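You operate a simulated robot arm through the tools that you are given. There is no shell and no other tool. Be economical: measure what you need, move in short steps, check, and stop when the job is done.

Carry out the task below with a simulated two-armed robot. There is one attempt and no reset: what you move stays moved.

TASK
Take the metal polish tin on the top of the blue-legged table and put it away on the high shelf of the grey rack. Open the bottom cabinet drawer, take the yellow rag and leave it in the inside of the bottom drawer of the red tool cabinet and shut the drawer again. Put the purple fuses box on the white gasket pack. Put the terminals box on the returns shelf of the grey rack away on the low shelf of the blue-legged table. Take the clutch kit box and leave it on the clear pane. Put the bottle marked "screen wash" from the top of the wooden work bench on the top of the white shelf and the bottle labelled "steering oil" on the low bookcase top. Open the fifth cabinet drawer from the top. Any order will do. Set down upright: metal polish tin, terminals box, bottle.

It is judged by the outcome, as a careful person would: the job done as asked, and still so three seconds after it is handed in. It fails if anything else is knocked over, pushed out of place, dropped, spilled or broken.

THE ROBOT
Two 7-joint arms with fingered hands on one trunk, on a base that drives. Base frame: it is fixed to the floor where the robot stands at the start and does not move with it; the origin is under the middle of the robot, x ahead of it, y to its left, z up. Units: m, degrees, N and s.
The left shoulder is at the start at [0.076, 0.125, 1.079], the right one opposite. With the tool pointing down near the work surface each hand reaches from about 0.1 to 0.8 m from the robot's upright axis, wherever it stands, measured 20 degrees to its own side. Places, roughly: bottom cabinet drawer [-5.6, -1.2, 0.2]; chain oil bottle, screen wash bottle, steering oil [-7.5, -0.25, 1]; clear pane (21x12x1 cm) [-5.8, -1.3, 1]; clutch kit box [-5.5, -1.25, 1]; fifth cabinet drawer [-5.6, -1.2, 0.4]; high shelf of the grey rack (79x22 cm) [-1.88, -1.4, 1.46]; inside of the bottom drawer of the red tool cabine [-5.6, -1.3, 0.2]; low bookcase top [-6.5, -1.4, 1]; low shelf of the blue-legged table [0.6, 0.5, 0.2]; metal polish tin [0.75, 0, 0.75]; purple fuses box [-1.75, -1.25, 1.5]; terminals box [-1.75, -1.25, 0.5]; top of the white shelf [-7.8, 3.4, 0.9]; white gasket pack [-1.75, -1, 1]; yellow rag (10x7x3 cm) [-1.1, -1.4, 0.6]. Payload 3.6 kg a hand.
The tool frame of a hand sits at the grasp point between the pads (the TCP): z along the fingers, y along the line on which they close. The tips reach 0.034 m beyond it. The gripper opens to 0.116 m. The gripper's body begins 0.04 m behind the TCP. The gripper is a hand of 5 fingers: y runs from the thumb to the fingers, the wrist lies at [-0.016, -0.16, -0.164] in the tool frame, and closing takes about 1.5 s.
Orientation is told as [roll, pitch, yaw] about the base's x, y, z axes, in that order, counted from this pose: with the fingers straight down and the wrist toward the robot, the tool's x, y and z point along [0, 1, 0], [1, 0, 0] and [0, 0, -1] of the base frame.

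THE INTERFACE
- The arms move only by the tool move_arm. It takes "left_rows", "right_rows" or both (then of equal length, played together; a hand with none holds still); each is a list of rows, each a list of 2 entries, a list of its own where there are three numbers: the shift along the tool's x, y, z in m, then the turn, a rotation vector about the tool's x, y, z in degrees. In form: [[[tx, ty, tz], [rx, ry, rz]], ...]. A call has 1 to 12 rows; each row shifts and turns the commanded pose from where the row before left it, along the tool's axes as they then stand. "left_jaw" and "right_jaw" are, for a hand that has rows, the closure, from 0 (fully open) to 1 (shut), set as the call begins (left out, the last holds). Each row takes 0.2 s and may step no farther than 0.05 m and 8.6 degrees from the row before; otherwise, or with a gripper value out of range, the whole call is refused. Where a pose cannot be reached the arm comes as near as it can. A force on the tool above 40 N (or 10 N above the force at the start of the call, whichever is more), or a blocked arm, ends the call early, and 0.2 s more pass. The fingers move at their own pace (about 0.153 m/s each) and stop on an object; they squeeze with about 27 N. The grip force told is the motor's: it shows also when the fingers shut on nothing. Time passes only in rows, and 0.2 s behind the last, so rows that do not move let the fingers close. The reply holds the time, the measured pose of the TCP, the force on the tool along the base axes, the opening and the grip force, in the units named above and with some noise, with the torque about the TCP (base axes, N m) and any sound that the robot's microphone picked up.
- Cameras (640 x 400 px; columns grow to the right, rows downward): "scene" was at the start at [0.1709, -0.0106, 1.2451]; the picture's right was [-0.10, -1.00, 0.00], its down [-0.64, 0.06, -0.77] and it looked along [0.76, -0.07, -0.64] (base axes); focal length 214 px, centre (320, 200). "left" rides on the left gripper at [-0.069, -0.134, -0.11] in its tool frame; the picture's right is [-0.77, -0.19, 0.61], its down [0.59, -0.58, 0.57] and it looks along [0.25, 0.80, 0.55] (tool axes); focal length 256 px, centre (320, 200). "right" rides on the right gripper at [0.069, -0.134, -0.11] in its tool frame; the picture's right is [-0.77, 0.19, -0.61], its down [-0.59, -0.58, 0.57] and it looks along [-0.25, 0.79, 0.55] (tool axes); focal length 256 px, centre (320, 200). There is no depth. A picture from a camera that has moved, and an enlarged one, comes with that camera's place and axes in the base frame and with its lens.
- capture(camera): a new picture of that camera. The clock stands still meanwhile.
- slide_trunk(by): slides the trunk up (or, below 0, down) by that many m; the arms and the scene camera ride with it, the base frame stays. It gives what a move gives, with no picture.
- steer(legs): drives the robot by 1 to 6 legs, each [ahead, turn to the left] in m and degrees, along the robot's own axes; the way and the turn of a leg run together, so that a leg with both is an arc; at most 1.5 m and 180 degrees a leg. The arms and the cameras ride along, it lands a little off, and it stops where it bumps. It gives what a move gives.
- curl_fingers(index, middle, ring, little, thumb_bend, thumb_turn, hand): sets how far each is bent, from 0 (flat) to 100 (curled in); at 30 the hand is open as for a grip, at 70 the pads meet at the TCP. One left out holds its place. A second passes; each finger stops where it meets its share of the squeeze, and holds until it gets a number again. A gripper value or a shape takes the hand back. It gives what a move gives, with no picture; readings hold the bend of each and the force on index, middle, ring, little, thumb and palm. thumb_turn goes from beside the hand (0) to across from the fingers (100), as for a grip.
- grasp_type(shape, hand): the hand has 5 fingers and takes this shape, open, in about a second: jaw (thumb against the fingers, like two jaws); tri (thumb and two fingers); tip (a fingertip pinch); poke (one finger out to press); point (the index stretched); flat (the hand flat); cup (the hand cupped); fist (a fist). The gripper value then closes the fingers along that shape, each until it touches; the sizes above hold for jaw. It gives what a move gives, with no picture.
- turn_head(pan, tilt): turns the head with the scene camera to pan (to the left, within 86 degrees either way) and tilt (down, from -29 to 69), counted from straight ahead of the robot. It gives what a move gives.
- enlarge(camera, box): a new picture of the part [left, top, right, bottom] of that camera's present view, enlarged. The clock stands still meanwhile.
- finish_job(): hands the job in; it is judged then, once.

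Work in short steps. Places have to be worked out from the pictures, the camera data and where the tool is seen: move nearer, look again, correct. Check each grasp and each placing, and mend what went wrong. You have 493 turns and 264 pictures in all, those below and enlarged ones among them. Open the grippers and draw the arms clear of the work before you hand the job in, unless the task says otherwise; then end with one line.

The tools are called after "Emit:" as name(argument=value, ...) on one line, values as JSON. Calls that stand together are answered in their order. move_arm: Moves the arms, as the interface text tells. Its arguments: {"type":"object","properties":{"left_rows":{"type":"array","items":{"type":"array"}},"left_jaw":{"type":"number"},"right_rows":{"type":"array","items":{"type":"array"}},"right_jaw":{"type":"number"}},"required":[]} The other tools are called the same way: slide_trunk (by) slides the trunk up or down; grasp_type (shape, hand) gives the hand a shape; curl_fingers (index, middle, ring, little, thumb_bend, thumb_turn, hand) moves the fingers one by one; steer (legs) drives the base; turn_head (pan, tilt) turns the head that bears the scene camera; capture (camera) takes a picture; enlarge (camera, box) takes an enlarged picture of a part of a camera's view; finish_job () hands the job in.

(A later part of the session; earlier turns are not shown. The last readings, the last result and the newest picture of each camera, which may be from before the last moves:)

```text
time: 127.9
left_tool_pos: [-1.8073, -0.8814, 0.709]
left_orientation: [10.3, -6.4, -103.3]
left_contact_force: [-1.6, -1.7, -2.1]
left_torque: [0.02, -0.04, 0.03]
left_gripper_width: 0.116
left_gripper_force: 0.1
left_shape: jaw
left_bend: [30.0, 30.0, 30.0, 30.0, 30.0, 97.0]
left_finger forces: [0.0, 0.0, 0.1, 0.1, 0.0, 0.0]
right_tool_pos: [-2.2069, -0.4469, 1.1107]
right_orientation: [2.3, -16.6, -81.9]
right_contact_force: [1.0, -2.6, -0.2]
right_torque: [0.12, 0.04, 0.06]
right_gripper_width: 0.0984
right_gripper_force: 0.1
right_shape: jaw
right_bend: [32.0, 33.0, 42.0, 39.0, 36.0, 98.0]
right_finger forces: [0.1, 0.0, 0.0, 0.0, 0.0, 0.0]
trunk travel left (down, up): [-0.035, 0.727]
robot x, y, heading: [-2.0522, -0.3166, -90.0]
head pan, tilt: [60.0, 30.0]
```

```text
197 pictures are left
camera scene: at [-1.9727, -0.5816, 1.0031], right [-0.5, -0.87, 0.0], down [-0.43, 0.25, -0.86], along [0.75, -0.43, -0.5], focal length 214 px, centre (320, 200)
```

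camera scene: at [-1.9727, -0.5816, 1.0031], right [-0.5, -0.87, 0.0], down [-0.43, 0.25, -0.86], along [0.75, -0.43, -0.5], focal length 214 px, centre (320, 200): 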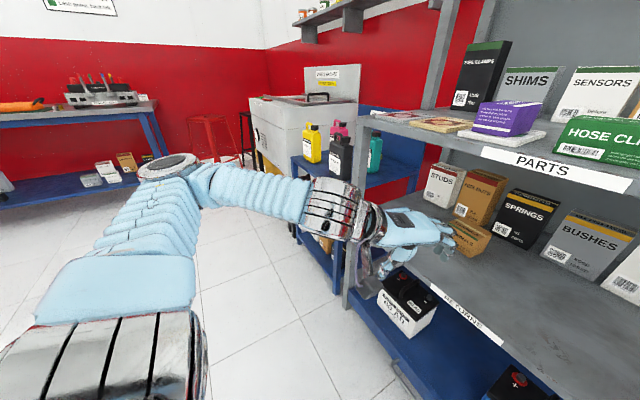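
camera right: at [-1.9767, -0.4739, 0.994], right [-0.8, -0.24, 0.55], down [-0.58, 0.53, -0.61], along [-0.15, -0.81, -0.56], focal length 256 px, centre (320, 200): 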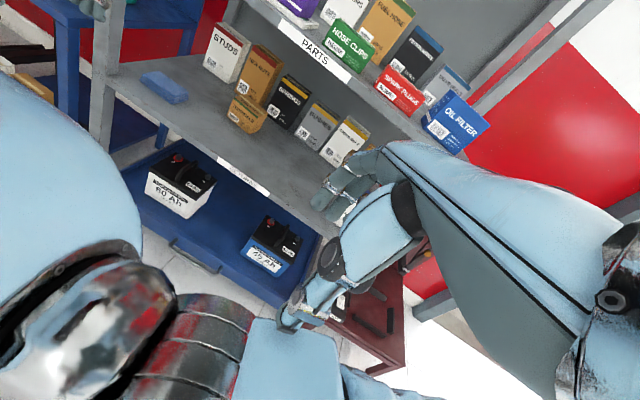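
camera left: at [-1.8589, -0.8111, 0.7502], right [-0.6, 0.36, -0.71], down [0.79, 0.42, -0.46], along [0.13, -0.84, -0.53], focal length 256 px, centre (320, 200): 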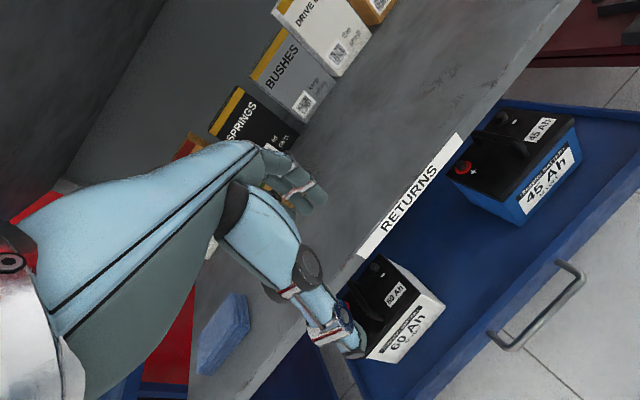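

The torso sways forward when I drive with the trunk near its lowest, so from now on I'll only drive with it higher. The base is now in a good place; I'll level the left hand and extend the right hand away from the body.

Emit:
move_arm(left_rows=[[[0, 0, 0], [2.1, -3.4, -4.4]], [[0, 0, 0], [2.1, -3.4, -4.4]], [[0, 0, 0], [2.1, -3.4, -4.4]], [[0, 0, 0], [0, 0, 0]], [[0, 0, 0], [0, 0, 0]], [[0, 0, 0], [0, 0, 0]]], right_rows=[[[0, 0.04, 0], [5.5, 0, 2.7]], [[0, 0.04, 0], [5.5, 0, 2.7]], [[0, 0.04, 0], [5.5, 0, 2.7]], [[0, 0.04, 0], [0, 0, 0]], [[0, 0.04, 0], [0, 0, 0]], [[0, 0.04, 0], [0, 0, 0]]])

Emit:
turn_head(pan=15, tilt=30)

Emit:
capture(camera="scene")

Emit:
capture(camera="left")

```text
time: 128.4
left_tool_pos: [-1.8013, -0.8909, 0.7502]
left_orientation: [10.5, -11.6, -100.8]
left_contact_force: [0.3, -0.4, 0.1]
left_torque: [-0.03, 0.04, -0.01]
left_gripper_width: 0.116
left_gripper_force: 0.0
left_shape: jaw
left_bend: [30.0, 30.0, 30.0, 30.0, 30.0, 97.0]
left_finger forces: [0.1, 0.1, 0.0, 0.0, 0.1, 0.1]
left hand out of reach, approached as far as the arm can: row 1
right_tool_pos: [-2.2025, -0.4964, 1.1065]
right_orientation: [1.7, -11.1, -85.5]
right_contact_force: [0.7, 0.0, -0.4]
right_torque: [0.03, 0.06, -0.06]
right_gripper_width: 0.0987
right_gripper_force: 0.1
right_shape: jaw
right_bend: [32.0, 33.0, 42.0, 39.0, 36.0, 98.0]
right_finger forces: [0.0, 0.0, 0.1, 0.0, 0.0, 0.1]
right hand out of reach, approached as far as the arm can: row 1
trunk travel left (down, up): [-0.035, 0.727]
robot x, y, heading: [-2.0538, -0.3248, -89.8]
head pan, tilt: [60.0, 30.0]
stopped in row 2 (left hand): the force on the tool passed its limit at 103 N (the readings are from after the stop); the commanded pose is now the measured one
```

```text
time: 129.5
left_tool_pos: [-1.8019, -0.8915, 0.7502]
left_orientation: [10.6, -11.5, -100.9]
left_contact_force: [-0.6, 0.0, -0.2]
left_torque: [-0.02, -0.04, -0.03]
left_gripper_width: 0.1159
left_gripper_force: 0.2
left_shape: jaw
left_bend: [30.0, 30.0, 30.0, 30.0, 30.0, 97.0]
left_finger forces: [0.0, 0.0, 0.0, 0.0, 0.0, 0.1]
right_tool_pos: [-2.2058, -0.498, 1.106]
right_orientation: [1.8, -11.0, -85.4]
right_contact_force: [-0.7, 0.4, 0.3]
right_torque: [-0.01, 0.03, -0.03]
right_gripper_width: 0.0986
right_gripper_force: 0.2
right_shape: jaw
right_bend: [32.0, 33.0, 42.0, 39.0, 36.0, 98.0]
right_finger forces: [0.1, 0.1, 0.1, 0.0, 0.0, 0.0]
trunk travel left (down, up): [-0.035, 0.727]
robot x, y, heading: [-2.0553, -0.3211, -90.0]
head pan, tilt: [15.0, 30.0]
```

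```text
196 pictures are left
camera scene: at [-2.0263, -0.6226, 1.0041], right [-0.96, -0.26, 0.0], down [-0.13, 0.48, -0.87], along [0.23, -0.84, -0.5], focal length 214 px, centre (320, 200)
```

scene: 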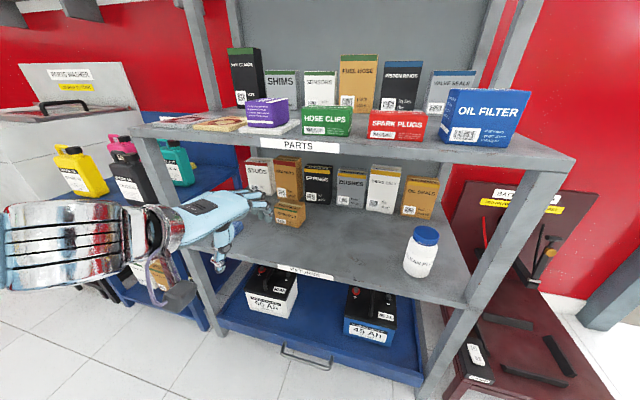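

```text
195 pictures are left
camera left: at [-1.8611, -0.7267, 0.8178], right [-0.63, 0.16, -0.76], down [0.76, 0.34, -0.55], along [0.17, -0.93, -0.33], focal length 256 px, centre (320, 200)
```

left: 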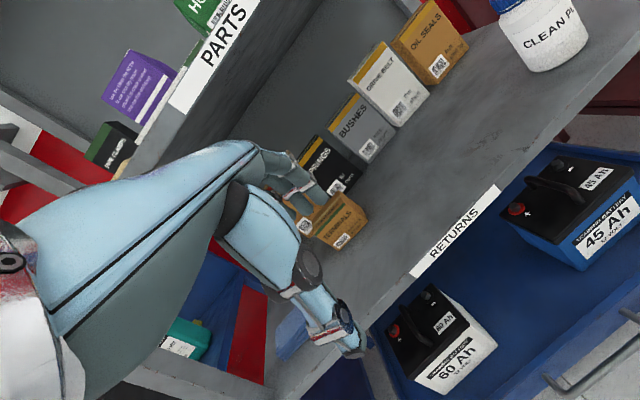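

Nothing is disturbed. The hand is simply too close to the leaned shoulder, so IK jumps. I'll extend it forward smoothly into the shelf mouth first, then straighten it.

Emit:
move_arm(left_rows=[[[0.0128, 0.0172, 0.0288], [0, 0, 0]], [[0.0128, 0.0172, 0.0288], [0, 0, 0]], [[0.0128, 0.0172, 0.0288], [0, 0, 0]], [[0.0128, 0.0172, 0.0288], [0, 0, 0]], [[0, 0, 0], [1.0, -2.6, -2.7]], [[0, 0, 0], [1.0, -2.6, -2.7]], [[0, 0, 0], [1.0, -2.6, -2.7]], [[0, 0, 0], [1.0, -2.6, -2.7]]])

Emit:
capture(camera="scene")

Emit:
capture(camera="left")

```text
time: 131.3
left_tool_pos: [-1.7469, -0.9916, 0.6623]
left_orientation: [-1.8, -8.3, -89.6]
left_contact_force: [0.6, 0.3, -0.6]
left_torque: [0.0, 0.01, 0.0]
left_gripper_width: 0.116
left_gripper_force: 0.0
left_shape: jaw
left_bend: [30.0, 30.0, 30.0, 30.0, 30.0, 97.0]
left_finger forces: [0.0, 0.1, 0.1, 0.0, 0.0, 0.0]
right_tool_pos: [-2.2045, -0.4964, 1.1062]
right_orientation: [2.0, -11.1, -85.4]
right_contact_force: [-0.6, 1.0, 0.0]
right_torque: [-0.01, -0.02, -0.05]
right_gripper_width: 0.0986
right_gripper_force: 0.0
right_shape: jaw
right_bend: [32.0, 33.0, 42.0, 39.0, 36.0, 98.0]
right_finger forces: [0.0, 0.0, 0.0, 0.0, 0.0, 0.0]
trunk travel left (down, up): [-0.035, 0.727]
robot x, y, heading: [-2.051, -0.3188, -89.8]
head pan, tilt: [15.0, 30.0]
```

```text
194 pictures are left
camera scene: at [-2.0264, -0.6227, 1.0041], right [-0.97, -0.26, 0.0], down [-0.13, 0.48, -0.87], along [0.23, -0.84, -0.5], focal length 214 px, centre (320, 200)
```

scene: 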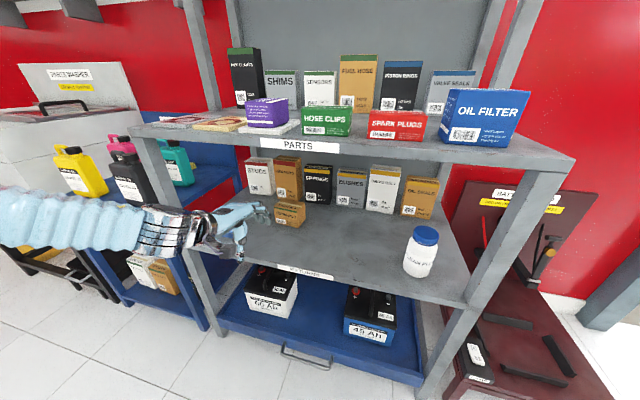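

```text
193 pictures are left
camera left: at [-1.8142, -0.8426, 0.7547], right [-0.79, 0.09, -0.61], down [0.57, 0.49, -0.66], along [0.24, -0.87, -0.44], focal length 256 px, centre (320, 200)
```

left: 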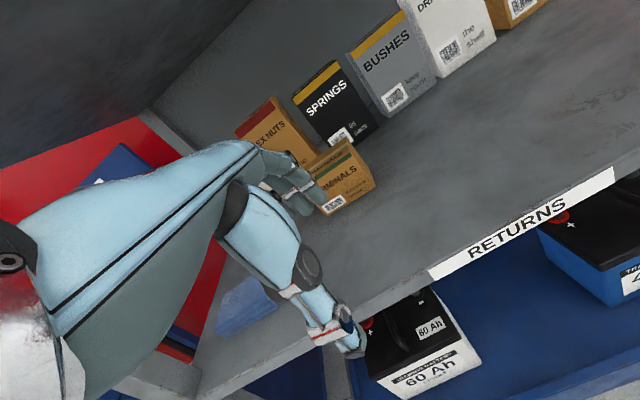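

Now aligned at the mouth. I'll slide forward over the box in two stages.

Emit:
move_arm(left_rows=[[[0, 0.0393, 0.0075], [0, 0.3, 0]], [[0, 0.0393, 0.0075], [0, 0.3, 0]], [[0, 0.0393, 0.0075], [0, 0.3, 0]], [[0, 0.0393, 0.0075], [0, 0.3, 0]]])

Emit:
capture(camera="left")

Emit:
capture(camera="scene")

```text
time: 132.3
left_tool_pos: [-1.7466, -1.1509, 0.6529]
left_orientation: [-0.6, -8.2, -89.7]
left_contact_force: [0.1, 0.0, 0.1]
left_torque: [0.0, -0.05, 0.0]
left_gripper_width: 0.1158
left_gripper_force: 0.2
left_shape: jaw
left_bend: [30.0, 30.0, 30.0, 30.0, 30.0, 97.0]
left_finger forces: [0.1, 0.0, 0.0, 0.0, 0.0, 0.1]
right_tool_pos: [-2.2046, -0.4983, 1.1061]
right_orientation: [1.8, -11.0, -85.5]
right_contact_force: [-0.3, 0.5, 0.3]
right_torque: [-0.01, -0.05, 0.02]
right_gripper_width: 0.0982
right_gripper_force: 0.0
right_shape: jaw
right_bend: [32.0, 33.0, 42.0, 39.0, 36.0, 98.0]
right_finger forces: [0.1, 0.0, 0.1, 0.1, 0.0, 0.1]
trunk travel left (down, up): [-0.035, 0.727]
robot x, y, heading: [-2.0541, -0.3216, -90.1]
head pan, tilt: [15.0, 30.0]
```

```text
192 pictures are left
camera left: at [-1.8155, -1.0028, 0.7449], right [-0.78, 0.09, -0.62], down [0.58, 0.49, -0.65], along [0.25, -0.87, -0.44], focal length 256 px, centre (320, 200)
```

left: 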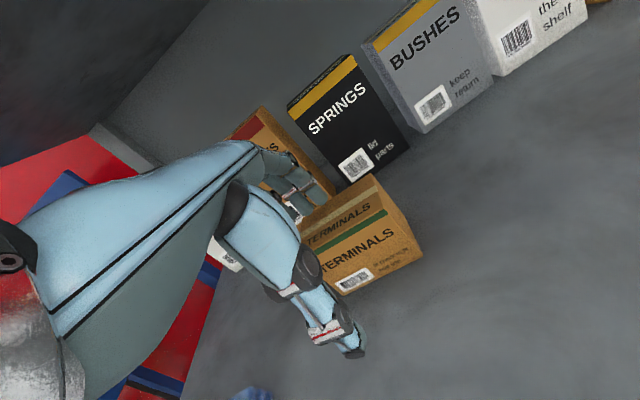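

```text
191 pictures are left
camera scene: at [-2.0264, -0.6235, 1.0038], right [-0.97, -0.26, 0.0], down [-0.13, 0.48, -0.87], along [0.23, -0.84, -0.5], focal length 214 px, centre (320, 200)
```

scene: 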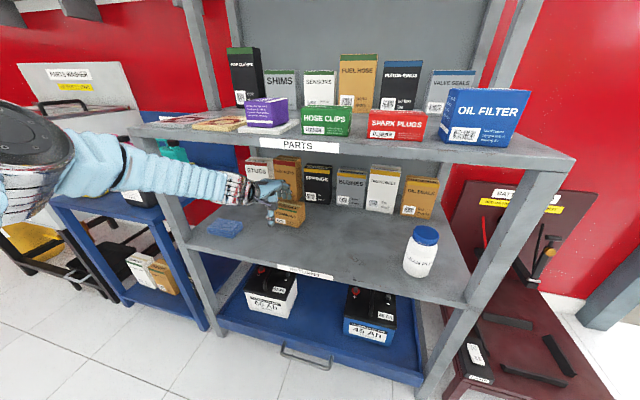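

Emit:
move_arm(left_rows=[[[0, 0.036, 0.0055], [0, 0, 0]], [[-0.002, 0.036, 0.0055], [0, 0, 0]], [[-0.002, 0.034, 0.0055], [0, 0, 0]]])

Emit:
capture(camera="left")

Emit:
enlarge(camera="scene", box=[180, 130, 380, 270])

```text
time: 133.1
left_tool_pos: [-1.7428, -1.1833, 0.6579]
left_orientation: [-0.6, -8.3, -89.6]
left_contact_force: [-0.4, 0.0, 0.5]
left_torque: [0.0, -0.01, -0.01]
left_gripper_width: 0.1158
left_gripper_force: 0.1
left_shape: jaw
left_bend: [30.0, 30.0, 30.0, 30.0, 30.0, 97.0]
left_finger forces: [0.0, 0.1, 0.0, 0.0, 0.0, 0.0]
left hand out of reach, approached as far as the arm can: row 1, 2, 3
right_tool_pos: [-2.2039, -0.4973, 1.1063]
right_orientation: [1.9, -11.1, -85.4]
right_contact_force: [-0.1, -0.4, -0.8]
right_torque: [0.04, -0.04, -0.01]
right_gripper_width: 0.0985
right_gripper_force: 0.0
right_shape: jaw
right_bend: [32.0, 33.0, 42.0, 39.0, 36.0, 98.0]
right_finger forces: [0.1, 0.0, 0.1, 0.0, 0.1, 0.1]
trunk travel left (down, up): [-0.035, 0.727]
robot x, y, heading: [-2.0506, -0.3144, -89.8]
head pan, tilt: [15.0, 30.0]
```

```text
190 pictures are left
camera left: at [-1.8127, -1.0352, 0.7507], right [-0.78, 0.09, -0.62], down [0.58, 0.49, -0.65], along [0.25, -0.87, -0.44], focal length 256 px, centre (320, 200)
```

left: 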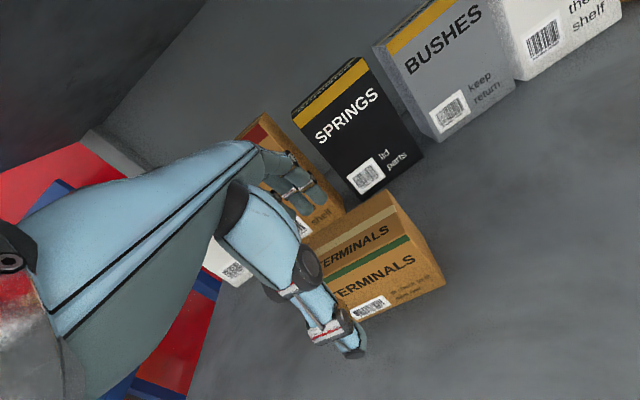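

```text
2.86 times, centred on (280, 200) of scene
camera zoom: at [-2.0262, -0.6229, 1.004], right [-0.96, -0.26, 0.0], down [-0.13, 0.48, -0.87], along [0.23, -0.84, -0.5], focal length 613 px, centre (434, 200)
```

zoom: 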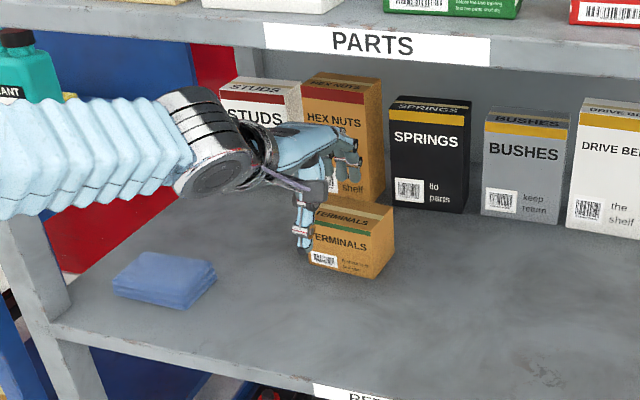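

The arm is at full stretch at y -1.18, so I need about 9 cm more. I'll pull back a little from the box and inch the base forward in a tiny leg to see whether the sway is tolerable.

Emit:
move_arm(left_rows=[[[0, -0.04, -0.005], [0, 0, 0]], [[0, -0.04, -0.005], [0, 0, 0]], [[0, -0.04, -0.005], [0, 0, 0]]])

Emit:
steer(legs=[[0.03, 0]])

```text
time: 133.9
left_tool_pos: [-1.7457, -1.0617, 0.6605]
left_orientation: [-0.7, -8.4, -89.6]
left_contact_force: [-0.2, 0.3, -0.5]
left_torque: [-0.01, -0.01, 0.0]
left_gripper_width: 0.1158
left_gripper_force: 0.1
left_shape: jaw
left_bend: [30.0, 30.0, 30.0, 30.0, 30.0, 97.0]
left_finger forces: [0.0, 0.1, 0.1, 0.1, 0.0, 0.0]
right_tool_pos: [-2.2055, -0.4964, 1.1066]
right_orientation: [1.8, -11.1, -85.4]
right_contact_force: [0.5, 0.2, 0.7]
right_torque: [-0.01, 0.02, 0.02]
right_gripper_width: 0.0986
right_gripper_force: 0.0
right_shape: jaw
right_bend: [32.0, 33.0, 42.0, 39.0, 36.0, 98.0]
right_finger forces: [0.0, 0.1, 0.0, 0.0, 0.0, 0.0]
trunk travel left (down, up): [-0.035, 0.727]
robot x, y, heading: [-2.0541, -0.3156, -89.9]
head pan, tilt: [15.0, 30.0]
```

```text
time: 135.0
left_tool_pos: [-1.7424, -1.0596, 0.6892]
left_orientation: [-0.4, -11.0, -89.2]
left_contact_force: [0.6, -0.5, -1.3]
left_torque: [0.08, 0.02, -0.03]
left_gripper_width: 0.116
left_gripper_force: 0.0
left_shape: jaw
left_bend: [30.0, 30.0, 30.0, 30.0, 30.0, 97.0]
left_finger forces: [0.0, 0.0, 0.1, 0.0, 0.1, 0.0]
right_tool_pos: [-2.2046, -0.4797, 1.1125]
right_orientation: [4.5, -15.4, -81.3]
right_contact_force: [0.5, -0.6, -0.5]
right_torque: [0.06, -0.02, 0.01]
right_gripper_width: 0.0985
right_gripper_force: 0.1
right_shape: jaw
right_bend: [33.0, 33.0, 42.0, 39.0, 36.0, 98.0]
right_finger forces: [0.0, 0.0, 0.0, 0.1, 0.1, 0.0]
trunk travel left (down, up): [-0.035, 0.727]
robot x, y, heading: [-2.051, -0.3498, -89.7]
head pan, tilt: [15.0, 30.0]
stopped in leg 1: the robot was blocked; the commanded pose is now the measured one
```

The right hand is probably still folded too near the leaning torso, which jams things. I'll extend the right arm well forward, high and clear.

Emit:
move_arm(right_rows=[[[0, 0.045, 0.005], [0, 0, 0]], [[0, 0.045, 0.005], [0, 0, 0]], [[0, 0.045, 0.005], [0, 0, 0]], [[0, 0.045, 0.005], [0, 0, 0]], [[0, 0.045, 0.005], [0, 0, 0]], [[0, 0.045, 0.005], [0, 0, 0]], [[0, 0.02, 0], [5, -1.5, 2.5]], [[0, 0.02, 0], [5, -1.5, 2.5]], [[0, 0.02, 0], [5, -1.5, 2.5]]])

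Emit:
capture(camera="scene")

```text
time: 137.0
left_tool_pos: [-1.7429, -1.0785, 0.6725]
left_orientation: [-0.4, -9.3, -89.2]
left_contact_force: [0.7, 1.5, -0.2]
left_torque: [-0.03, 0.02, 0.04]
left_gripper_width: 0.1161
left_gripper_force: 0.1
left_shape: jaw
left_bend: [30.0, 30.0, 30.0, 30.0, 30.0, 97.0]
left_finger forces: [0.0, 0.0, 0.0, 0.1, 0.0, 0.1]
right_tool_pos: [-2.1923, -0.8271, 1.1304]
right_orientation: [-1.2, 2.2, -91.8]
right_contact_force: [-0.6, 0.7, -0.9]
right_torque: [-0.05, -0.04, -0.02]
right_gripper_width: 0.0984
right_gripper_force: 0.1
right_shape: jaw
right_bend: [32.0, 33.0, 42.0, 39.0, 36.0, 98.0]
right_finger forces: [0.1, 0.0, 0.0, 0.0, 0.1, 0.1]
right hand out of reach, approached as far as the arm can: row 8, 9
trunk travel left (down, up): [-0.035, 0.727]
robot x, y, heading: [-2.0524, -0.3519, -89.7]
head pan, tilt: [15.0, 30.0]
```

```text
188 pictures are left
camera scene: at [-2.0267, -0.6693, 1.0018], right [-0.97, -0.26, 0.0], down [-0.13, 0.5, -0.86], along [0.23, -0.83, -0.51], focal length 214 px, centre (320, 200)
```

scene: 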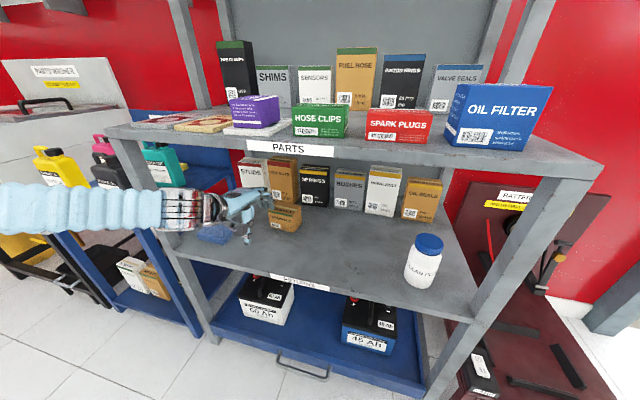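

Emit:
steer(legs=[[0.04, 0]])

```text
time: 137.9
left_tool_pos: [-1.7331, -1.1444, 0.661]
left_orientation: [0.1, -8.7, -88.1]
left_contact_force: [-1.0, 1.1, 1.5]
left_torque: [-0.06, -0.04, 0.03]
left_gripper_width: 0.1162
left_gripper_force: 0.0
left_shape: jaw
left_bend: [30.0, 30.0, 30.0, 30.0, 30.0, 97.0]
left_finger forces: [0.1, 0.0, 0.1, 0.1, 0.1, 0.0]
right_tool_pos: [-2.1895, -0.8992, 1.1206]
right_orientation: [-1.0, 2.9, -91.3]
right_contact_force: [0.0, 1.4, -0.7]
right_torque: [-0.15, 0.07, -0.06]
right_gripper_width: 0.0986
right_gripper_force: 0.0
right_shape: jaw
right_bend: [32.0, 33.0, 42.0, 39.0, 36.0, 98.0]
right_finger forces: [0.1, 0.1, 0.0, 0.0, 0.0, 0.0]
trunk travel left (down, up): [-0.035, 0.727]
robot x, y, heading: [-2.0552, -0.3921, -89.7]
head pan, tilt: [15.0, 30.0]
```

That worked without jamming. One more small leg, then reach over the box.

Emit:
steer(legs=[[0.03, 0]])

Emit:
move_arm(left_rows=[[[0, 0, 0], [0, 0, 0]], [[0, 0, 0], [0, 0, 0]]])

Emit:
capture(camera="left")

```text
time: 138.6
left_tool_pos: [-1.7144, -1.0867, 0.7978]
left_orientation: [5.4, -25.5, -85.5]
left_contact_force: [0.0, 16.3, -66.7]
left_torque: [-2.76, 0.24, 0.07]
left_gripper_width: 0.1162
left_gripper_force: 0.2
left_shape: jaw
left_bend: [30.0, 30.0, 30.0, 30.0, 30.0, 97.0]
left_finger forces: [0.1, 1.1, 0.0, 0.0, 0.0, 65.5]
right_tool_pos: [-2.1564, -0.6869, 1.1992]
right_orientation: [24.0, -13.3, -74.2]
right_contact_force: [0.1, -1.0, -0.5]
right_torque: [0.03, -0.04, 0.01]
right_gripper_width: 0.0982
right_gripper_force: 0.0
right_shape: jaw
right_bend: [32.0, 33.0, 42.0, 39.0, 36.0, 98.0]
right_finger forces: [0.0, 0.0, 0.1, 0.0, 0.1, 0.1]
trunk travel left (down, up): [-0.035, 0.727]
robot x, y, heading: [-2.0511, -0.4032, -90.0]
head pan, tilt: [15.0, 30.0]
stopped in leg 1: the robot was blocked; the commanded pose is now the measured one
```

```text
time: 139.0
left_tool_pos: [-1.7093, -1.082, 0.7979]
left_orientation: [1.2, -23.8, -82.6]
left_contact_force: [-4.6, -2.9, -112.8]
left_torque: [-2.01, 0.41, 0.14]
left_gripper_width: 0.1156
left_gripper_force: 0.0
left_shape: jaw
left_bend: [30.0, 30.0, 30.0, 30.0, 30.0, 97.0]
left_finger forces: [0.0, 0.0, 0.0, 0.1, 0.0, 113.1]
right_tool_pos: [-2.1781, -0.6232, 1.1867]
right_orientation: [27.8, -16.8, -70.2]
right_contact_force: [-0.8, 3.8, -0.6]
right_torque: [-0.2, -0.08, -0.16]
right_gripper_width: 0.0984
right_gripper_force: 0.0
right_shape: jaw
right_bend: [32.0, 33.0, 42.0, 39.0, 36.0, 98.0]
right_finger forces: [0.1, 0.1, 0.0, 0.1, 0.0, 0.1]
trunk travel left (down, up): [-0.035, 0.727]
robot x, y, heading: [-2.0576, -0.403, -91.1]
head pan, tilt: [15.0, 30.0]
stopped in row 1 (left hand): the arm was blocked; the commanded pose is now the measured one
```

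```text
187 pictures are left
camera left: at [-1.8016, -0.9252, 0.8446], right [-0.74, -0.18, -0.65], down [0.56, 0.38, -0.74], along [0.38, -0.91, -0.18], focal length 256 px, centre (320, 200)
```

left: 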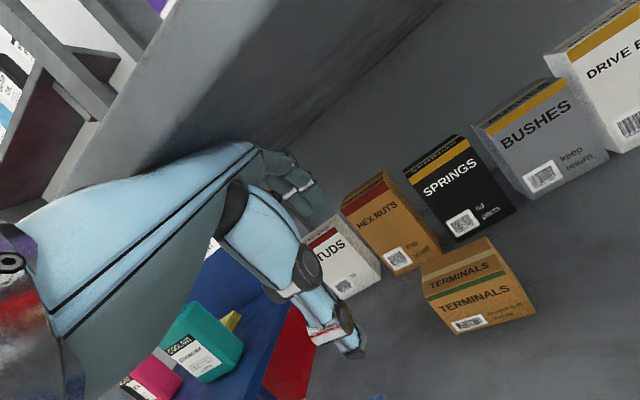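

The torso swung back and the left hand is now pressing up under the counter. Relieving at once: hand down and back out.

Emit:
move_arm(left_rows=[[[0, -0.01, 0.03], [0, 0, 0]], [[0, -0.02, 0.03], [0, 0, 0]]])

Emit:
capture(camera="scene")

```text
time: 139.3
left_tool_pos: [-1.7307, -1.0707, 0.7974]
left_orientation: [-3.0, -21.3, -88.3]
left_contact_force: [1.9, -41.7, -169.5]
left_torque: [0.91, 2.54, -0.46]
left_gripper_width: 0.1159
left_gripper_force: 0.1
left_shape: jaw
left_bend: [30.0, 30.0, 30.0, 30.0, 30.0, 97.0]
left_finger forces: [0.1, 0.0, 0.1, 0.0, 0.0, 168.5]
right_tool_pos: [-2.2071, -0.5459, 1.1811]
right_orientation: [33.8, -22.3, -66.8]
right_contact_force: [1.8, 4.0, -0.2]
right_torque: [-0.17, 0.08, -0.27]
right_gripper_width: 0.0984
right_gripper_force: 0.0
right_shape: jaw
right_bend: [32.0, 33.0, 42.0, 39.0, 36.0, 98.0]
right_finger forces: [0.1, 0.0, 0.1, 0.1, 0.1, 0.0]
trunk travel left (down, up): [-0.035, 0.727]
robot x, y, heading: [-2.0451, -0.3892, -92.7]
head pan, tilt: [15.0, 30.0]
stopped in row 1 (left hand): the arm was blocked; the commanded pose is now the measured one
```

```text
186 pictures are left
camera scene: at [-2.0413, -0.8664, 0.9602], right [-0.98, -0.21, -0.04], down [-0.11, 0.63, -0.77], along [0.19, -0.74, -0.64], focal length 214 px, centre (320, 200)
```

scene: 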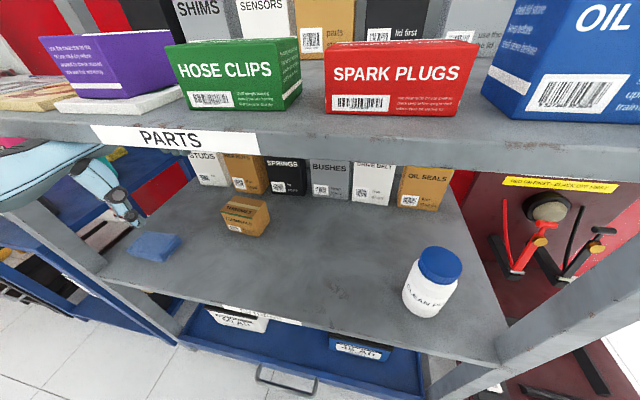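

Emit:
move_arm(left_rows=[[[0, -0.018, 0.046], [0, 0, 0]]])

```text
time: 139.6
left_tool_pos: [-1.7346, -1.0541, 0.7993]
left_orientation: [-0.1, -20.5, -93.1]
left_contact_force: [12.3, -23.8, -124.1]
left_torque: [0.06, 2.41, -0.35]
left_gripper_width: 0.1159
left_gripper_force: 0.0
left_shape: jaw
left_bend: [30.0, 30.0, 30.0, 30.0, 30.0, 97.0]
left_finger forces: [0.1, 0.1, 0.1, 0.0, 0.0, 123.7]
left hand out of reach, approached as far as the arm can: row 1
right_tool_pos: [-2.2386, -0.4649, 1.1709]
right_orientation: [36.9, -31.1, -65.1]
right_contact_force: [1.0, 0.7, -1.5]
right_torque: [-0.05, 0.01, -0.12]
right_gripper_width: 0.0985
right_gripper_force: 0.0
right_shape: jaw
right_bend: [32.0, 33.0, 42.0, 39.0, 36.0, 98.0]
right_finger forces: [0.0, 0.0, 0.0, 0.1, 0.0, 0.0]
trunk travel left (down, up): [-0.035, 0.727]
robot x, y, heading: [-2.0409, -0.3927, -95.4]
head pan, tilt: [15.0, 30.0]
stopped in row 1 (left hand): the arm was blocked; the commanded pose is now the measured one
```

Emit:
move_arm(left_rows=[[[0, -0.035, 0.03], [0, 0, 0]]])

Emit:
move_arm(left_rows=[[[0, -0.04, 0.02], [0, 0, 0]]])

Emit:
capture(camera="scene")

```text
time: 140.0
left_tool_pos: [-1.7089, -1.0081, 0.7957]
left_orientation: [4.5, -12.7, -92.9]
left_contact_force: [-10.3, -11.6, -131.2]
left_torque: [0.69, -0.15, 0.08]
left_gripper_width: 0.1161
left_gripper_force: 0.1
left_shape: jaw
left_bend: [30.0, 30.0, 30.0, 30.0, 30.0, 97.0]
left_finger forces: [0.0, 0.0, 0.0, 0.0, 0.0, 124.7]
left hand out of reach, approached as far as the arm can: row 1
right_tool_pos: [-2.2703, -0.3877, 1.1414]
right_orientation: [32.8, -41.9, -58.4]
right_contact_force: [2.3, 1.4, 1.4]
right_torque: [0.02, 0.09, -0.22]
right_gripper_width: 0.0985
right_gripper_force: 0.0
right_shape: jaw
right_bend: [33.0, 33.0, 42.0, 39.0, 36.0, 98.0]
right_finger forces: [0.1, 0.1, 0.1, 0.0, 0.0, 0.0]
trunk travel left (down, up): [-0.035, 0.727]
robot x, y, heading: [-2.0392, -0.4014, -96.7]
head pan, tilt: [15.0, 30.0]
stopped in row 1 (left hand): the arm was blocked; the commanded pose is now the measured one
```

```text
time: 140.3
left_tool_pos: [-1.6965, -0.9262, 0.7922]
left_orientation: [6.1, -9.4, -97.3]
left_contact_force: [-1.7, -1.7, -0.2]
left_torque: [0.13, -0.08, 0.02]
left_gripper_width: 0.116
left_gripper_force: 0.1
left_shape: jaw
left_bend: [30.0, 30.0, 30.0, 30.0, 30.0, 97.0]
left_finger forces: [0.0, 0.0, 0.0, 0.0, 0.1, 0.0]
left hand out of reach, approached as far as the arm can: row 1
right_tool_pos: [-2.3093, -0.2927, 1.0906]
right_orientation: [20.0, -54.6, -43.6]
right_contact_force: [1.4, -1.4, 1.9]
right_torque: [0.04, 0.07, 0.06]
right_gripper_width: 0.0985
right_gripper_force: 0.0
right_shape: jaw
right_bend: [32.0, 33.0, 42.0, 39.0, 36.0, 98.0]
right_finger forces: [0.0, 0.1, 0.0, 0.0, 0.1, 0.0]
trunk travel left (down, up): [-0.035, 0.727]
robot x, y, heading: [-2.0373, -0.3991, -95.6]
head pan, tilt: [15.0, 30.0]
stopped in row 1 (left hand): the arm was blocked; the commanded pose is now the measured one
```

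```text
185 pictures are left
camera scene: at [-2.0514, -0.8069, 0.9846], right [-0.99, -0.17, -0.03], down [-0.07, 0.58, -0.81], along [0.15, -0.79, -0.59], focal length 214 px, centre (320, 200)
```

scene: 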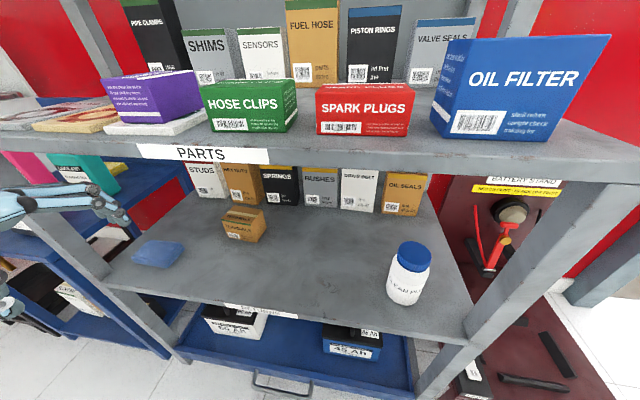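

Free again and the shelf items look intact. I'll raise the trunk back to a stable height.

Emit:
slide_trunk(by=0.24)

Emit:
turn_head(pan=20, tilt=35)

Emit:
capture(camera="scene")

```text
time: 140.6
left_tool_pos: [-1.6896, -0.8005, 0.8516]
left_orientation: [7.3, -19.9, -100.2]
left_contact_force: [13.9, 26.2, -13.7]
left_torque: [-1.63, 0.81, -0.08]
left_gripper_width: 0.116
left_gripper_force: 0.0
left_shape: jaw
left_bend: [30.0, 30.0, 30.0, 30.0, 30.0, 98.0]
left_finger forces: [0.1, 0.0, 0.0, 0.1, 0.0, 0.0]
right_tool_pos: [-2.315, -0.1256, 1.052]
right_orientation: [7.5, -59.6, -28.7]
right_contact_force: [-3.7, 9.7, 1.7]
right_torque: [-0.14, -0.04, -0.61]
right_gripper_width: 0.0987
right_gripper_force: 0.0
right_shape: jaw
right_bend: [32.0, 33.0, 42.0, 39.0, 36.0, 98.0]
right_finger forces: [0.1, 0.0, 0.0, 0.1, 0.0, 0.0]
trunk travel left (down, up): [-0.038, 0.724]
robot x, y, heading: [-2.038, -0.3929, -96.7]
head pan, tilt: [15.0, 30.0]
stopped: the arm was blocked; the commanded pose is now the measured one
```

```text
time: 141.3
left_tool_pos: [-1.6825, -0.8432, 0.823]
left_orientation: [8.2, -13.1, -97.8]
left_contact_force: [14.8, 2.3, -28.9]
left_torque: [-0.4, 1.0, -0.2]
left_gripper_width: 0.1158
left_gripper_force: 0.0
left_shape: jaw
left_bend: [30.0, 30.0, 30.0, 30.0, 30.0, 97.0]
left_finger forces: [0.0, 0.1, 0.0, 0.0, 0.1, 0.0]
right_tool_pos: [-2.2908, -0.1679, 1.0605]
right_orientation: [12.4, -57.4, -37.3]
right_contact_force: [6.2, 0.3, 5.0]
right_torque: [0.15, 0.39, -0.21]
right_gripper_width: 0.0986
right_gripper_force: 0.1
right_shape: jaw
right_bend: [32.0, 33.0, 42.0, 39.0, 36.0, 98.0]
right_finger forces: [0.0, 0.1, 0.0, 0.0, 0.1, 0.1]
trunk travel left (down, up): [-0.038, 0.724]
robot x, y, heading: [-2.0354, -0.3939, -96.0]
head pan, tilt: [20.0, 35.0]
```

```text
184 pictures are left
camera scene: at [-2.0391, -0.6897, 1.002], right [-0.97, -0.24, 0.0], down [-0.14, 0.55, -0.82], along [0.2, -0.8, -0.57], focal length 214 px, centre (320, 200)
```

scene: 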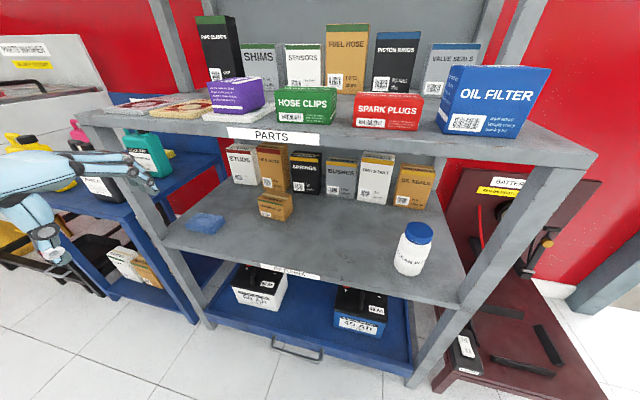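

The left arm is folded against itself. I'll move the left hand out to the left and forward to open the elbow, and bring the right forward.

Emit:
move_arm(left_rows=[[[0.04, 0.0, 0.0], [0, 0, 0]], [[0.04, 0.0, 0.0], [0, 0, 0]], [[0.04, 0.0, 0.0], [0, 0, 0]]])

Emit:
slide_trunk(by=0.1)

```text
time: 141.6
left_tool_pos: [-1.6739, -0.8503, 0.838]
left_orientation: [6.2, -18.6, -98.7]
left_contact_force: [-4.0, -4.4, 2.5]
left_torque: [0.27, -0.21, 0.04]
left_gripper_width: 0.1162
left_gripper_force: 0.1
left_shape: jaw
left_bend: [30.0, 30.0, 30.0, 30.0, 30.0, 97.0]
left_finger forces: [0.1, 0.1, 0.0, 0.0, 0.1, 0.0]
right_tool_pos: [-2.2916, -0.1785, 1.062]
right_orientation: [13.1, -57.0, -38.0]
right_contact_force: [1.0, -1.6, 0.9]
right_torque: [0.07, 0.05, 0.07]
right_gripper_width: 0.0983
right_gripper_force: 0.0
right_shape: jaw
right_bend: [32.0, 33.0, 42.0, 39.0, 36.0, 98.0]
right_finger forces: [0.0, 0.0, 0.0, 0.0, 0.1, 0.1]
trunk travel left (down, up): [-0.038, 0.724]
robot x, y, heading: [-2.0367, -0.393, -96.2]
head pan, tilt: [20.0, 35.0]
stopped in row 1 (left hand): the arm was blocked; the commanded pose is now the measured one
```

```text
time: 142.0
left_tool_pos: [-1.6693, -0.8425, 0.8483]
left_orientation: [6.1, -18.9, -97.8]
left_contact_force: [0.7, 0.9, 0.5]
left_torque: [-0.03, -0.02, 0.02]
left_gripper_width: 0.1159
left_gripper_force: 0.1
left_shape: jaw
left_bend: [30.0, 30.0, 30.0, 30.0, 30.0, 97.0]
left_finger forces: [0.0, 0.1, 0.1, 0.1, 0.0, 0.1]
right_tool_pos: [-2.2918, -0.1733, 1.0657]
right_orientation: [12.2, -57.3, -36.8]
right_contact_force: [0.6, 0.7, 0.1]
right_torque: [0.01, -0.03, -0.01]
right_gripper_width: 0.0985
right_gripper_force: 0.1
right_shape: jaw
right_bend: [32.0, 33.0, 42.0, 39.0, 36.0, 98.0]
right_finger forces: [0.0, 0.0, 0.1, 0.1, 0.1, 0.0]
trunk travel left (down, up): [-0.046, 0.717]
robot x, y, heading: [-2.0364, -0.392, -95.8]
head pan, tilt: [20.0, 35.0]
stopped: the arm was blocked; the commanded pose is now the measured one
```

The right arm was flung behind the body and is what's jammed. Bringing it forward and outward.

Emit:
move_arm(right_rows=[[[-0.0444, 0.0077, 0.0027], [0, 0, 0]], [[-0.0444, 0.0077, 0.0027], [0, 0, 0]], [[-0.0444, 0.0077, 0.0027], [0, 0, 0]], [[-0.0444, 0.0077, 0.0027], [0, 0, 0]], [[-0.0444, 0.0077, 0.0027], [0, 0, 0]], [[-0.0444, 0.0077, 0.0027], [0, 0, 0]]])

Emit:
turn_head(pan=-60, tilt=35)

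Emit:
capture(camera="scene")

```text
time: 143.4
left_tool_pos: [-1.6688, -0.8434, 0.8478]
left_orientation: [6.0, -18.9, -97.7]
left_contact_force: [0.1, -0.2, 0.7]
left_torque: [0.0, -0.02, 0.01]
left_gripper_width: 0.116
left_gripper_force: 0.1
left_shape: jaw
left_bend: [30.0, 30.0, 30.0, 30.0, 30.0, 97.0]
left_finger forces: [0.0, 0.0, 0.0, 0.1, 0.0, 0.0]
right_tool_pos: [-2.3794, -0.4341, 1.0645]
right_orientation: [12.2, -57.4, -36.8]
right_contact_force: [0.6, 0.7, 0.0]
right_torque: [0.0, 0.01, 0.0]
right_gripper_width: 0.0988
right_gripper_force: 0.0
right_shape: jaw
right_bend: [32.0, 33.0, 42.0, 39.0, 36.0, 98.0]
right_finger forces: [0.0, 0.0, 0.1, 0.0, 0.0, 0.0]
trunk travel left (down, up): [-0.046, 0.717]
robot x, y, heading: [-2.0391, -0.3905, -96.3]
head pan, tilt: [20.0, 35.0]
```

```text
time: 144.9
left_tool_pos: [-1.6695, -0.8429, 0.8487]
left_orientation: [6.1, -19.0, -97.7]
left_contact_force: [-0.6, 0.1, -0.6]
left_torque: [-0.01, -0.02, -0.03]
left_gripper_width: 0.1162
left_gripper_force: 0.1
left_shape: jaw
left_bend: [30.0, 30.0, 30.0, 30.0, 30.0, 97.0]
left_finger forces: [0.0, 0.0, 0.0, 0.0, 0.0, 0.0]
right_tool_pos: [-2.379, -0.4326, 1.064]
right_orientation: [12.3, -57.2, -36.9]
right_contact_force: [0.1, 0.0, -0.6]
right_torque: [0.0, -0.02, -0.01]
right_gripper_width: 0.0987
right_gripper_force: 0.1
right_shape: jaw
right_bend: [32.0, 33.0, 42.0, 39.0, 36.0, 98.0]
right_finger forces: [0.0, 0.0, 0.0, 0.0, 0.0, 0.1]
trunk travel left (down, up): [-0.046, 0.717]
robot x, y, heading: [-2.0373, -0.3927, -96.1]
head pan, tilt: [-60.0, 35.0]
```

```text
183 pictures are left
camera scene: at [-2.1386, -0.6398, 1.0081], right [-0.41, 0.91, 0.0], down [0.52, 0.23, -0.82], along [-0.75, -0.33, -0.57], focal length 214 px, centre (320, 200)
```

scene: 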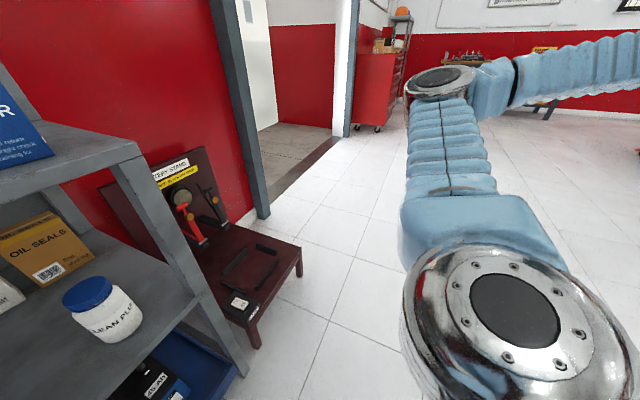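

Both arms are contact-free now. Raising the trunk.

Emit:
slide_trunk(by=0.23)

```text
time: 147.4
left_tool_pos: [-1.6693, -0.8434, 1.0769]
left_orientation: [6.1, -19.0, -97.8]
left_contact_force: [0.0, -0.4, -0.1]
left_torque: [0.03, -0.02, -0.01]
left_gripper_width: 0.1161
left_gripper_force: 0.1
left_shape: jaw
left_bend: [30.0, 30.0, 30.0, 30.0, 30.0, 97.0]
left_finger forces: [0.0, 0.1, 0.0, 0.0, 0.1, 0.0]
right_tool_pos: [-2.3763, -0.4315, 1.2961]
right_orientation: [12.4, -57.3, -36.9]
right_contact_force: [0.6, -0.2, -0.1]
right_torque: [0.0, -0.01, 0.0]
right_gripper_width: 0.0988
right_gripper_force: 0.0
right_shape: jaw
right_bend: [32.0, 33.0, 42.0, 39.0, 36.0, 98.0]
right_finger forces: [0.0, 0.0, 0.1, 0.1, 0.0, 0.0]
trunk travel left (down, up): [-0.276, 0.487]
robot x, y, heading: [-2.0358, -0.398, -96.0]
head pan, tilt: [-60.0, 35.0]
```

Stable again. I'll restore the right arm to a neutral forward pose: first translate forward, then rotate upright.

Emit:
move_arm(right_rows=[[[-0.037, 0.0135, 0.0135], [0, 0, 0]], [[-0.037, 0.0135, 0.0135], [0, 0, 0]], [[-0.037, 0.0135, 0.0135], [0, 0, 0]], [[-0.037, 0.0135, 0.0135], [0, 0, 0]], [[-0.037, 0.0135, 0.0135], [0, 0, 0]], [[-0.037, 0.0135, 0.0135], [0, 0, 0]]])

Emit:
move_arm(right_rows=[[[0, 0, 0], [4.21, -3.64, 5.44]], [[0, 0, 0], [4.21, -3.64, 5.44]], [[0, 0, 0], [4.21, -3.64, 5.44]], [[0, 0, 0], [4.21, -3.64, 5.44]], [[0, 0, 0], [4.21, -3.64, 5.44]], [[0, 0, 0], [4.21, -3.64, 5.44]], [[0, 0, 0], [4.21, -3.64, 5.44]], [[0, 0, 0], [4.21, -3.64, 5.44]], [[0, 0, 0], [4.21, -3.64, 5.44]], [[0, 0, 0], [4.21, -3.64, 5.44]], [[0, 0, 0], [4.21, -3.64, 5.44]]])

Emit:
turn_head(pan=0, tilt=30)

Emit:
capture(camera="scene")

```text
time: 148.8
left_tool_pos: [-1.67, -0.8425, 1.0775]
left_orientation: [6.0, -18.9, -97.8]
left_contact_force: [0.4, 0.0, -0.3]
left_torque: [0.0, 0.0, 0.02]
left_gripper_width: 0.1159
left_gripper_force: 0.0
left_shape: jaw
left_bend: [30.0, 30.0, 30.0, 30.0, 30.0, 97.0]
left_finger forces: [0.0, 0.1, 0.0, 0.1, 0.0, 0.1]
right_tool_pos: [-2.3764, -0.6833, 1.2955]
right_orientation: [12.2, -57.3, -36.8]
right_contact_force: [0.5, 0.0, -0.1]
right_torque: [0.01, 0.01, 0.03]
right_gripper_width: 0.0986
right_gripper_force: 0.0
right_shape: jaw
right_bend: [32.0, 33.0, 42.0, 39.0, 36.0, 98.0]
right_finger forces: [0.0, 0.0, 0.0, 0.0, 0.0, 0.0]
trunk travel left (down, up): [-0.276, 0.487]
robot x, y, heading: [-2.0336, -0.3965, -95.7]
head pan, tilt: [-60.0, 35.0]
```

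```text
time: 151.2
left_tool_pos: [-1.6687, -0.842, 1.0773]
left_orientation: [6.1, -19.0, -97.9]
left_contact_force: [-0.7, 0.1, -0.7]
left_torque: [-0.03, 0.05, -0.03]
left_gripper_width: 0.1159
left_gripper_force: 0.1
left_shape: jaw
left_bend: [30.0, 30.0, 30.0, 30.0, 30.0, 97.0]
left_finger forces: [0.0, 0.1, 0.0, 0.0, 0.0, 0.1]
right_tool_pos: [-2.3751, -0.6824, 1.2966]
right_orientation: [0.0, -0.1, -96.2]
right_contact_force: [-0.2, 0.2, -0.5]
right_torque: [0.02, -0.01, -0.02]
right_gripper_width: 0.0985
right_gripper_force: 0.1
right_shape: jaw
right_bend: [32.0, 33.0, 42.0, 39.0, 36.0, 98.0]
right_finger forces: [0.0, 0.1, 0.0, 0.0, 0.0, 0.1]
trunk travel left (down, up): [-0.276, 0.487]
robot x, y, heading: [-2.0429, -0.3965, -96.3]
head pan, tilt: [-60.0, 35.0]
```

```text
time: 152.5
left_tool_pos: [-1.6694, -0.8428, 1.077]
left_orientation: [6.0, -18.9, -97.8]
left_contact_force: [0.4, 0.5, 0.2]
left_torque: [-0.06, -0.02, -0.03]
left_gripper_width: 0.1159
left_gripper_force: 0.1
left_shape: jaw
left_bend: [30.0, 30.0, 30.0, 30.0, 30.0, 97.0]
left_finger forces: [0.0, 0.0, 0.0, 0.0, 0.0, 0.1]
right_tool_pos: [-2.3765, -0.682, 1.2959]
right_orientation: [0.0, -0.2, -96.0]
right_contact_force: [-0.6, -0.9, 0.7]
right_torque: [0.0, 0.01, 0.0]
right_gripper_width: 0.0988
right_gripper_force: 0.1
right_shape: jaw
right_bend: [32.0, 33.0, 42.0, 39.0, 36.0, 98.0]
right_finger forces: [0.1, 0.1, 0.0, 0.0, 0.0, 0.0]
trunk travel left (down, up): [-0.276, 0.487]
robot x, y, heading: [-2.035, -0.3998, -96.3]
head pan, tilt: [0.0, 30.0]
```

```text
182 pictures are left
camera scene: at [-2.0547, -0.5719, 1.261], right [-0.99, 0.11, 0.0], down [0.05, 0.5, -0.87], along [-0.09, -0.86, -0.5], focal length 214 px, centre (320, 200)
```

scene: 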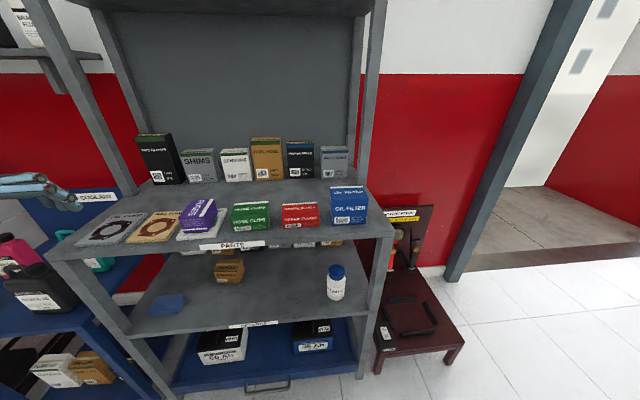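

Emit:
enlarge(camera="scene", box=[80, 120, 400, 320])

```text
2.00 times, centred on (240, 220) of scene
camera zoom: at [-2.0547, -0.5719, 1.261], right [-0.99, 0.11, 0.0], down [0.05, 0.5, -0.87], along [-0.09, -0.86, -0.5], focal length 429 px, centre (480, 160)
```

zoom: 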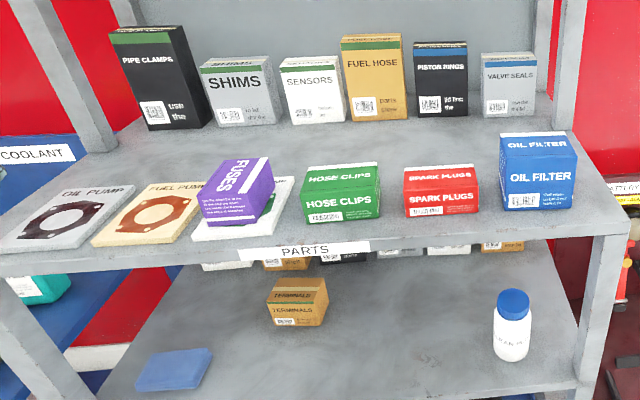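

Everything on the rack is intact. My earlier failures were reach: the box was 0.92 m from the axis against a limit of 0.8. I'll straighten the left hand, retract slightly, and drive to about y -0.54 with the trunk at this stable height.

Emit:
move_arm(left_rows=[[[0, -0.02, 0], [6.3, -2, -2.7]], [[0, -0.02, 0], [6.3, -2, -2.7]], [[0, -0.02, 0], [6.3, -2, -2.7]], [[0, -0.02, 0], [0, 0, 0]]])

Emit:
steer(legs=[[0, 6], [0.14, 0]])

Emit:
slide_trunk(by=-0.1)

Emit:
capture(camera="scene")

```text
time: 153.5
left_tool_pos: [-1.6636, -0.7614, 1.0651]
left_orientation: [-1.6, -0.1, -88.9]
left_contact_force: [-0.1, -0.8, -0.4]
left_torque: [-0.01, 0.03, 0.0]
left_gripper_width: 0.1158
left_gripper_force: 0.1
left_shape: jaw
left_bend: [30.0, 30.0, 30.0, 30.0, 30.0, 97.0]
left_finger forces: [0.1, 0.0, 0.0, 0.0, 0.0, 0.1]
right_tool_pos: [-2.3761, -0.6814, 1.2956]
right_orientation: [0.1, -0.3, -95.9]
right_contact_force: [-0.5, -0.3, -0.4]
right_torque: [0.03, -0.03, 0.0]
right_gripper_width: 0.0987
right_gripper_force: 0.0
right_shape: jaw
right_bend: [32.0, 33.0, 42.0, 39.0, 36.0, 98.0]
right_finger forces: [0.0, 0.0, 0.0, 0.0, 0.0, 0.1]
trunk travel left (down, up): [-0.276, 0.487]
robot x, y, heading: [-2.0366, -0.3958, -96.2]
head pan, tilt: [0.0, 30.0]
```

```text
time: 155.3
left_tool_pos: [-1.6271, -0.8633, 1.0638]
left_orientation: [-1.6, -0.3, -82.8]
left_contact_force: [0.5, -0.8, 0.5]
left_torque: [0.01, -0.01, 0.01]
left_gripper_width: 0.1156
left_gripper_force: 0.1
left_shape: jaw
left_bend: [30.0, 30.0, 30.0, 30.0, 30.0, 97.0]
left_finger forces: [0.0, 0.1, 0.0, 0.0, 0.0, 0.1]
right_tool_pos: [-2.3433, -0.858, 1.2952]
right_orientation: [0.1, -0.1, -89.9]
right_contact_force: [-0.6, 0.2, -0.3]
right_torque: [-0.01, 0.04, -0.01]
right_gripper_width: 0.0987
right_gripper_force: 0.1
right_shape: jaw
right_bend: [32.0, 33.0, 42.0, 39.0, 36.0, 98.0]
right_finger forces: [0.0, 0.0, 0.1, 0.0, 0.0, 0.1]
trunk travel left (down, up): [-0.276, 0.487]
robot x, y, heading: [-2.0349, -0.5337, -89.8]
head pan, tilt: [0.0, 30.0]
```

```text
time: 156.7
left_tool_pos: [-1.6277, -0.8621, 0.9652]
left_orientation: [-1.6, -0.4, -82.8]
left_contact_force: [-0.3, -0.7, 0.3]
left_torque: [-0.01, -0.01, -0.01]
left_gripper_width: 0.1159
left_gripper_force: 0.0
left_shape: jaw
left_bend: [30.0, 30.0, 30.0, 30.0, 30.0, 97.0]
left_finger forces: [0.0, 0.0, 0.0, 0.1, 0.1, 0.1]
right_tool_pos: [-2.3436, -0.89, 1.1792]
right_orientation: [0.0, 3.6, -89.9]
right_contact_force: [0.4, -0.4, 1.1]
right_torque: [0.02, -0.02, 0.01]
right_gripper_width: 0.0988
right_gripper_force: 0.1
right_shape: jaw
right_bend: [32.0, 33.0, 42.0, 39.0, 36.0, 98.0]
right_finger forces: [0.0, 0.1, 0.1, 0.0, 0.0, 0.1]
trunk travel left (down, up): [-0.176, 0.587]
robot x, y, heading: [-2.0351, -0.5363, -90.1]
head pan, tilt: [0.0, 30.0]
```

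```text
180 pictures are left
camera scene: at [-2.0359, -0.762, 1.1568], right [-1.0, 0.0, 0.0], down [0.0, 0.5, -0.87], along [0.0, -0.87, -0.5], focal length 214 px, centre (320, 200)
```

scene: 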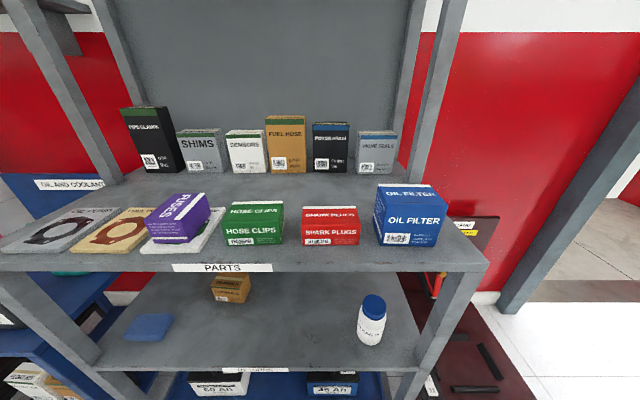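

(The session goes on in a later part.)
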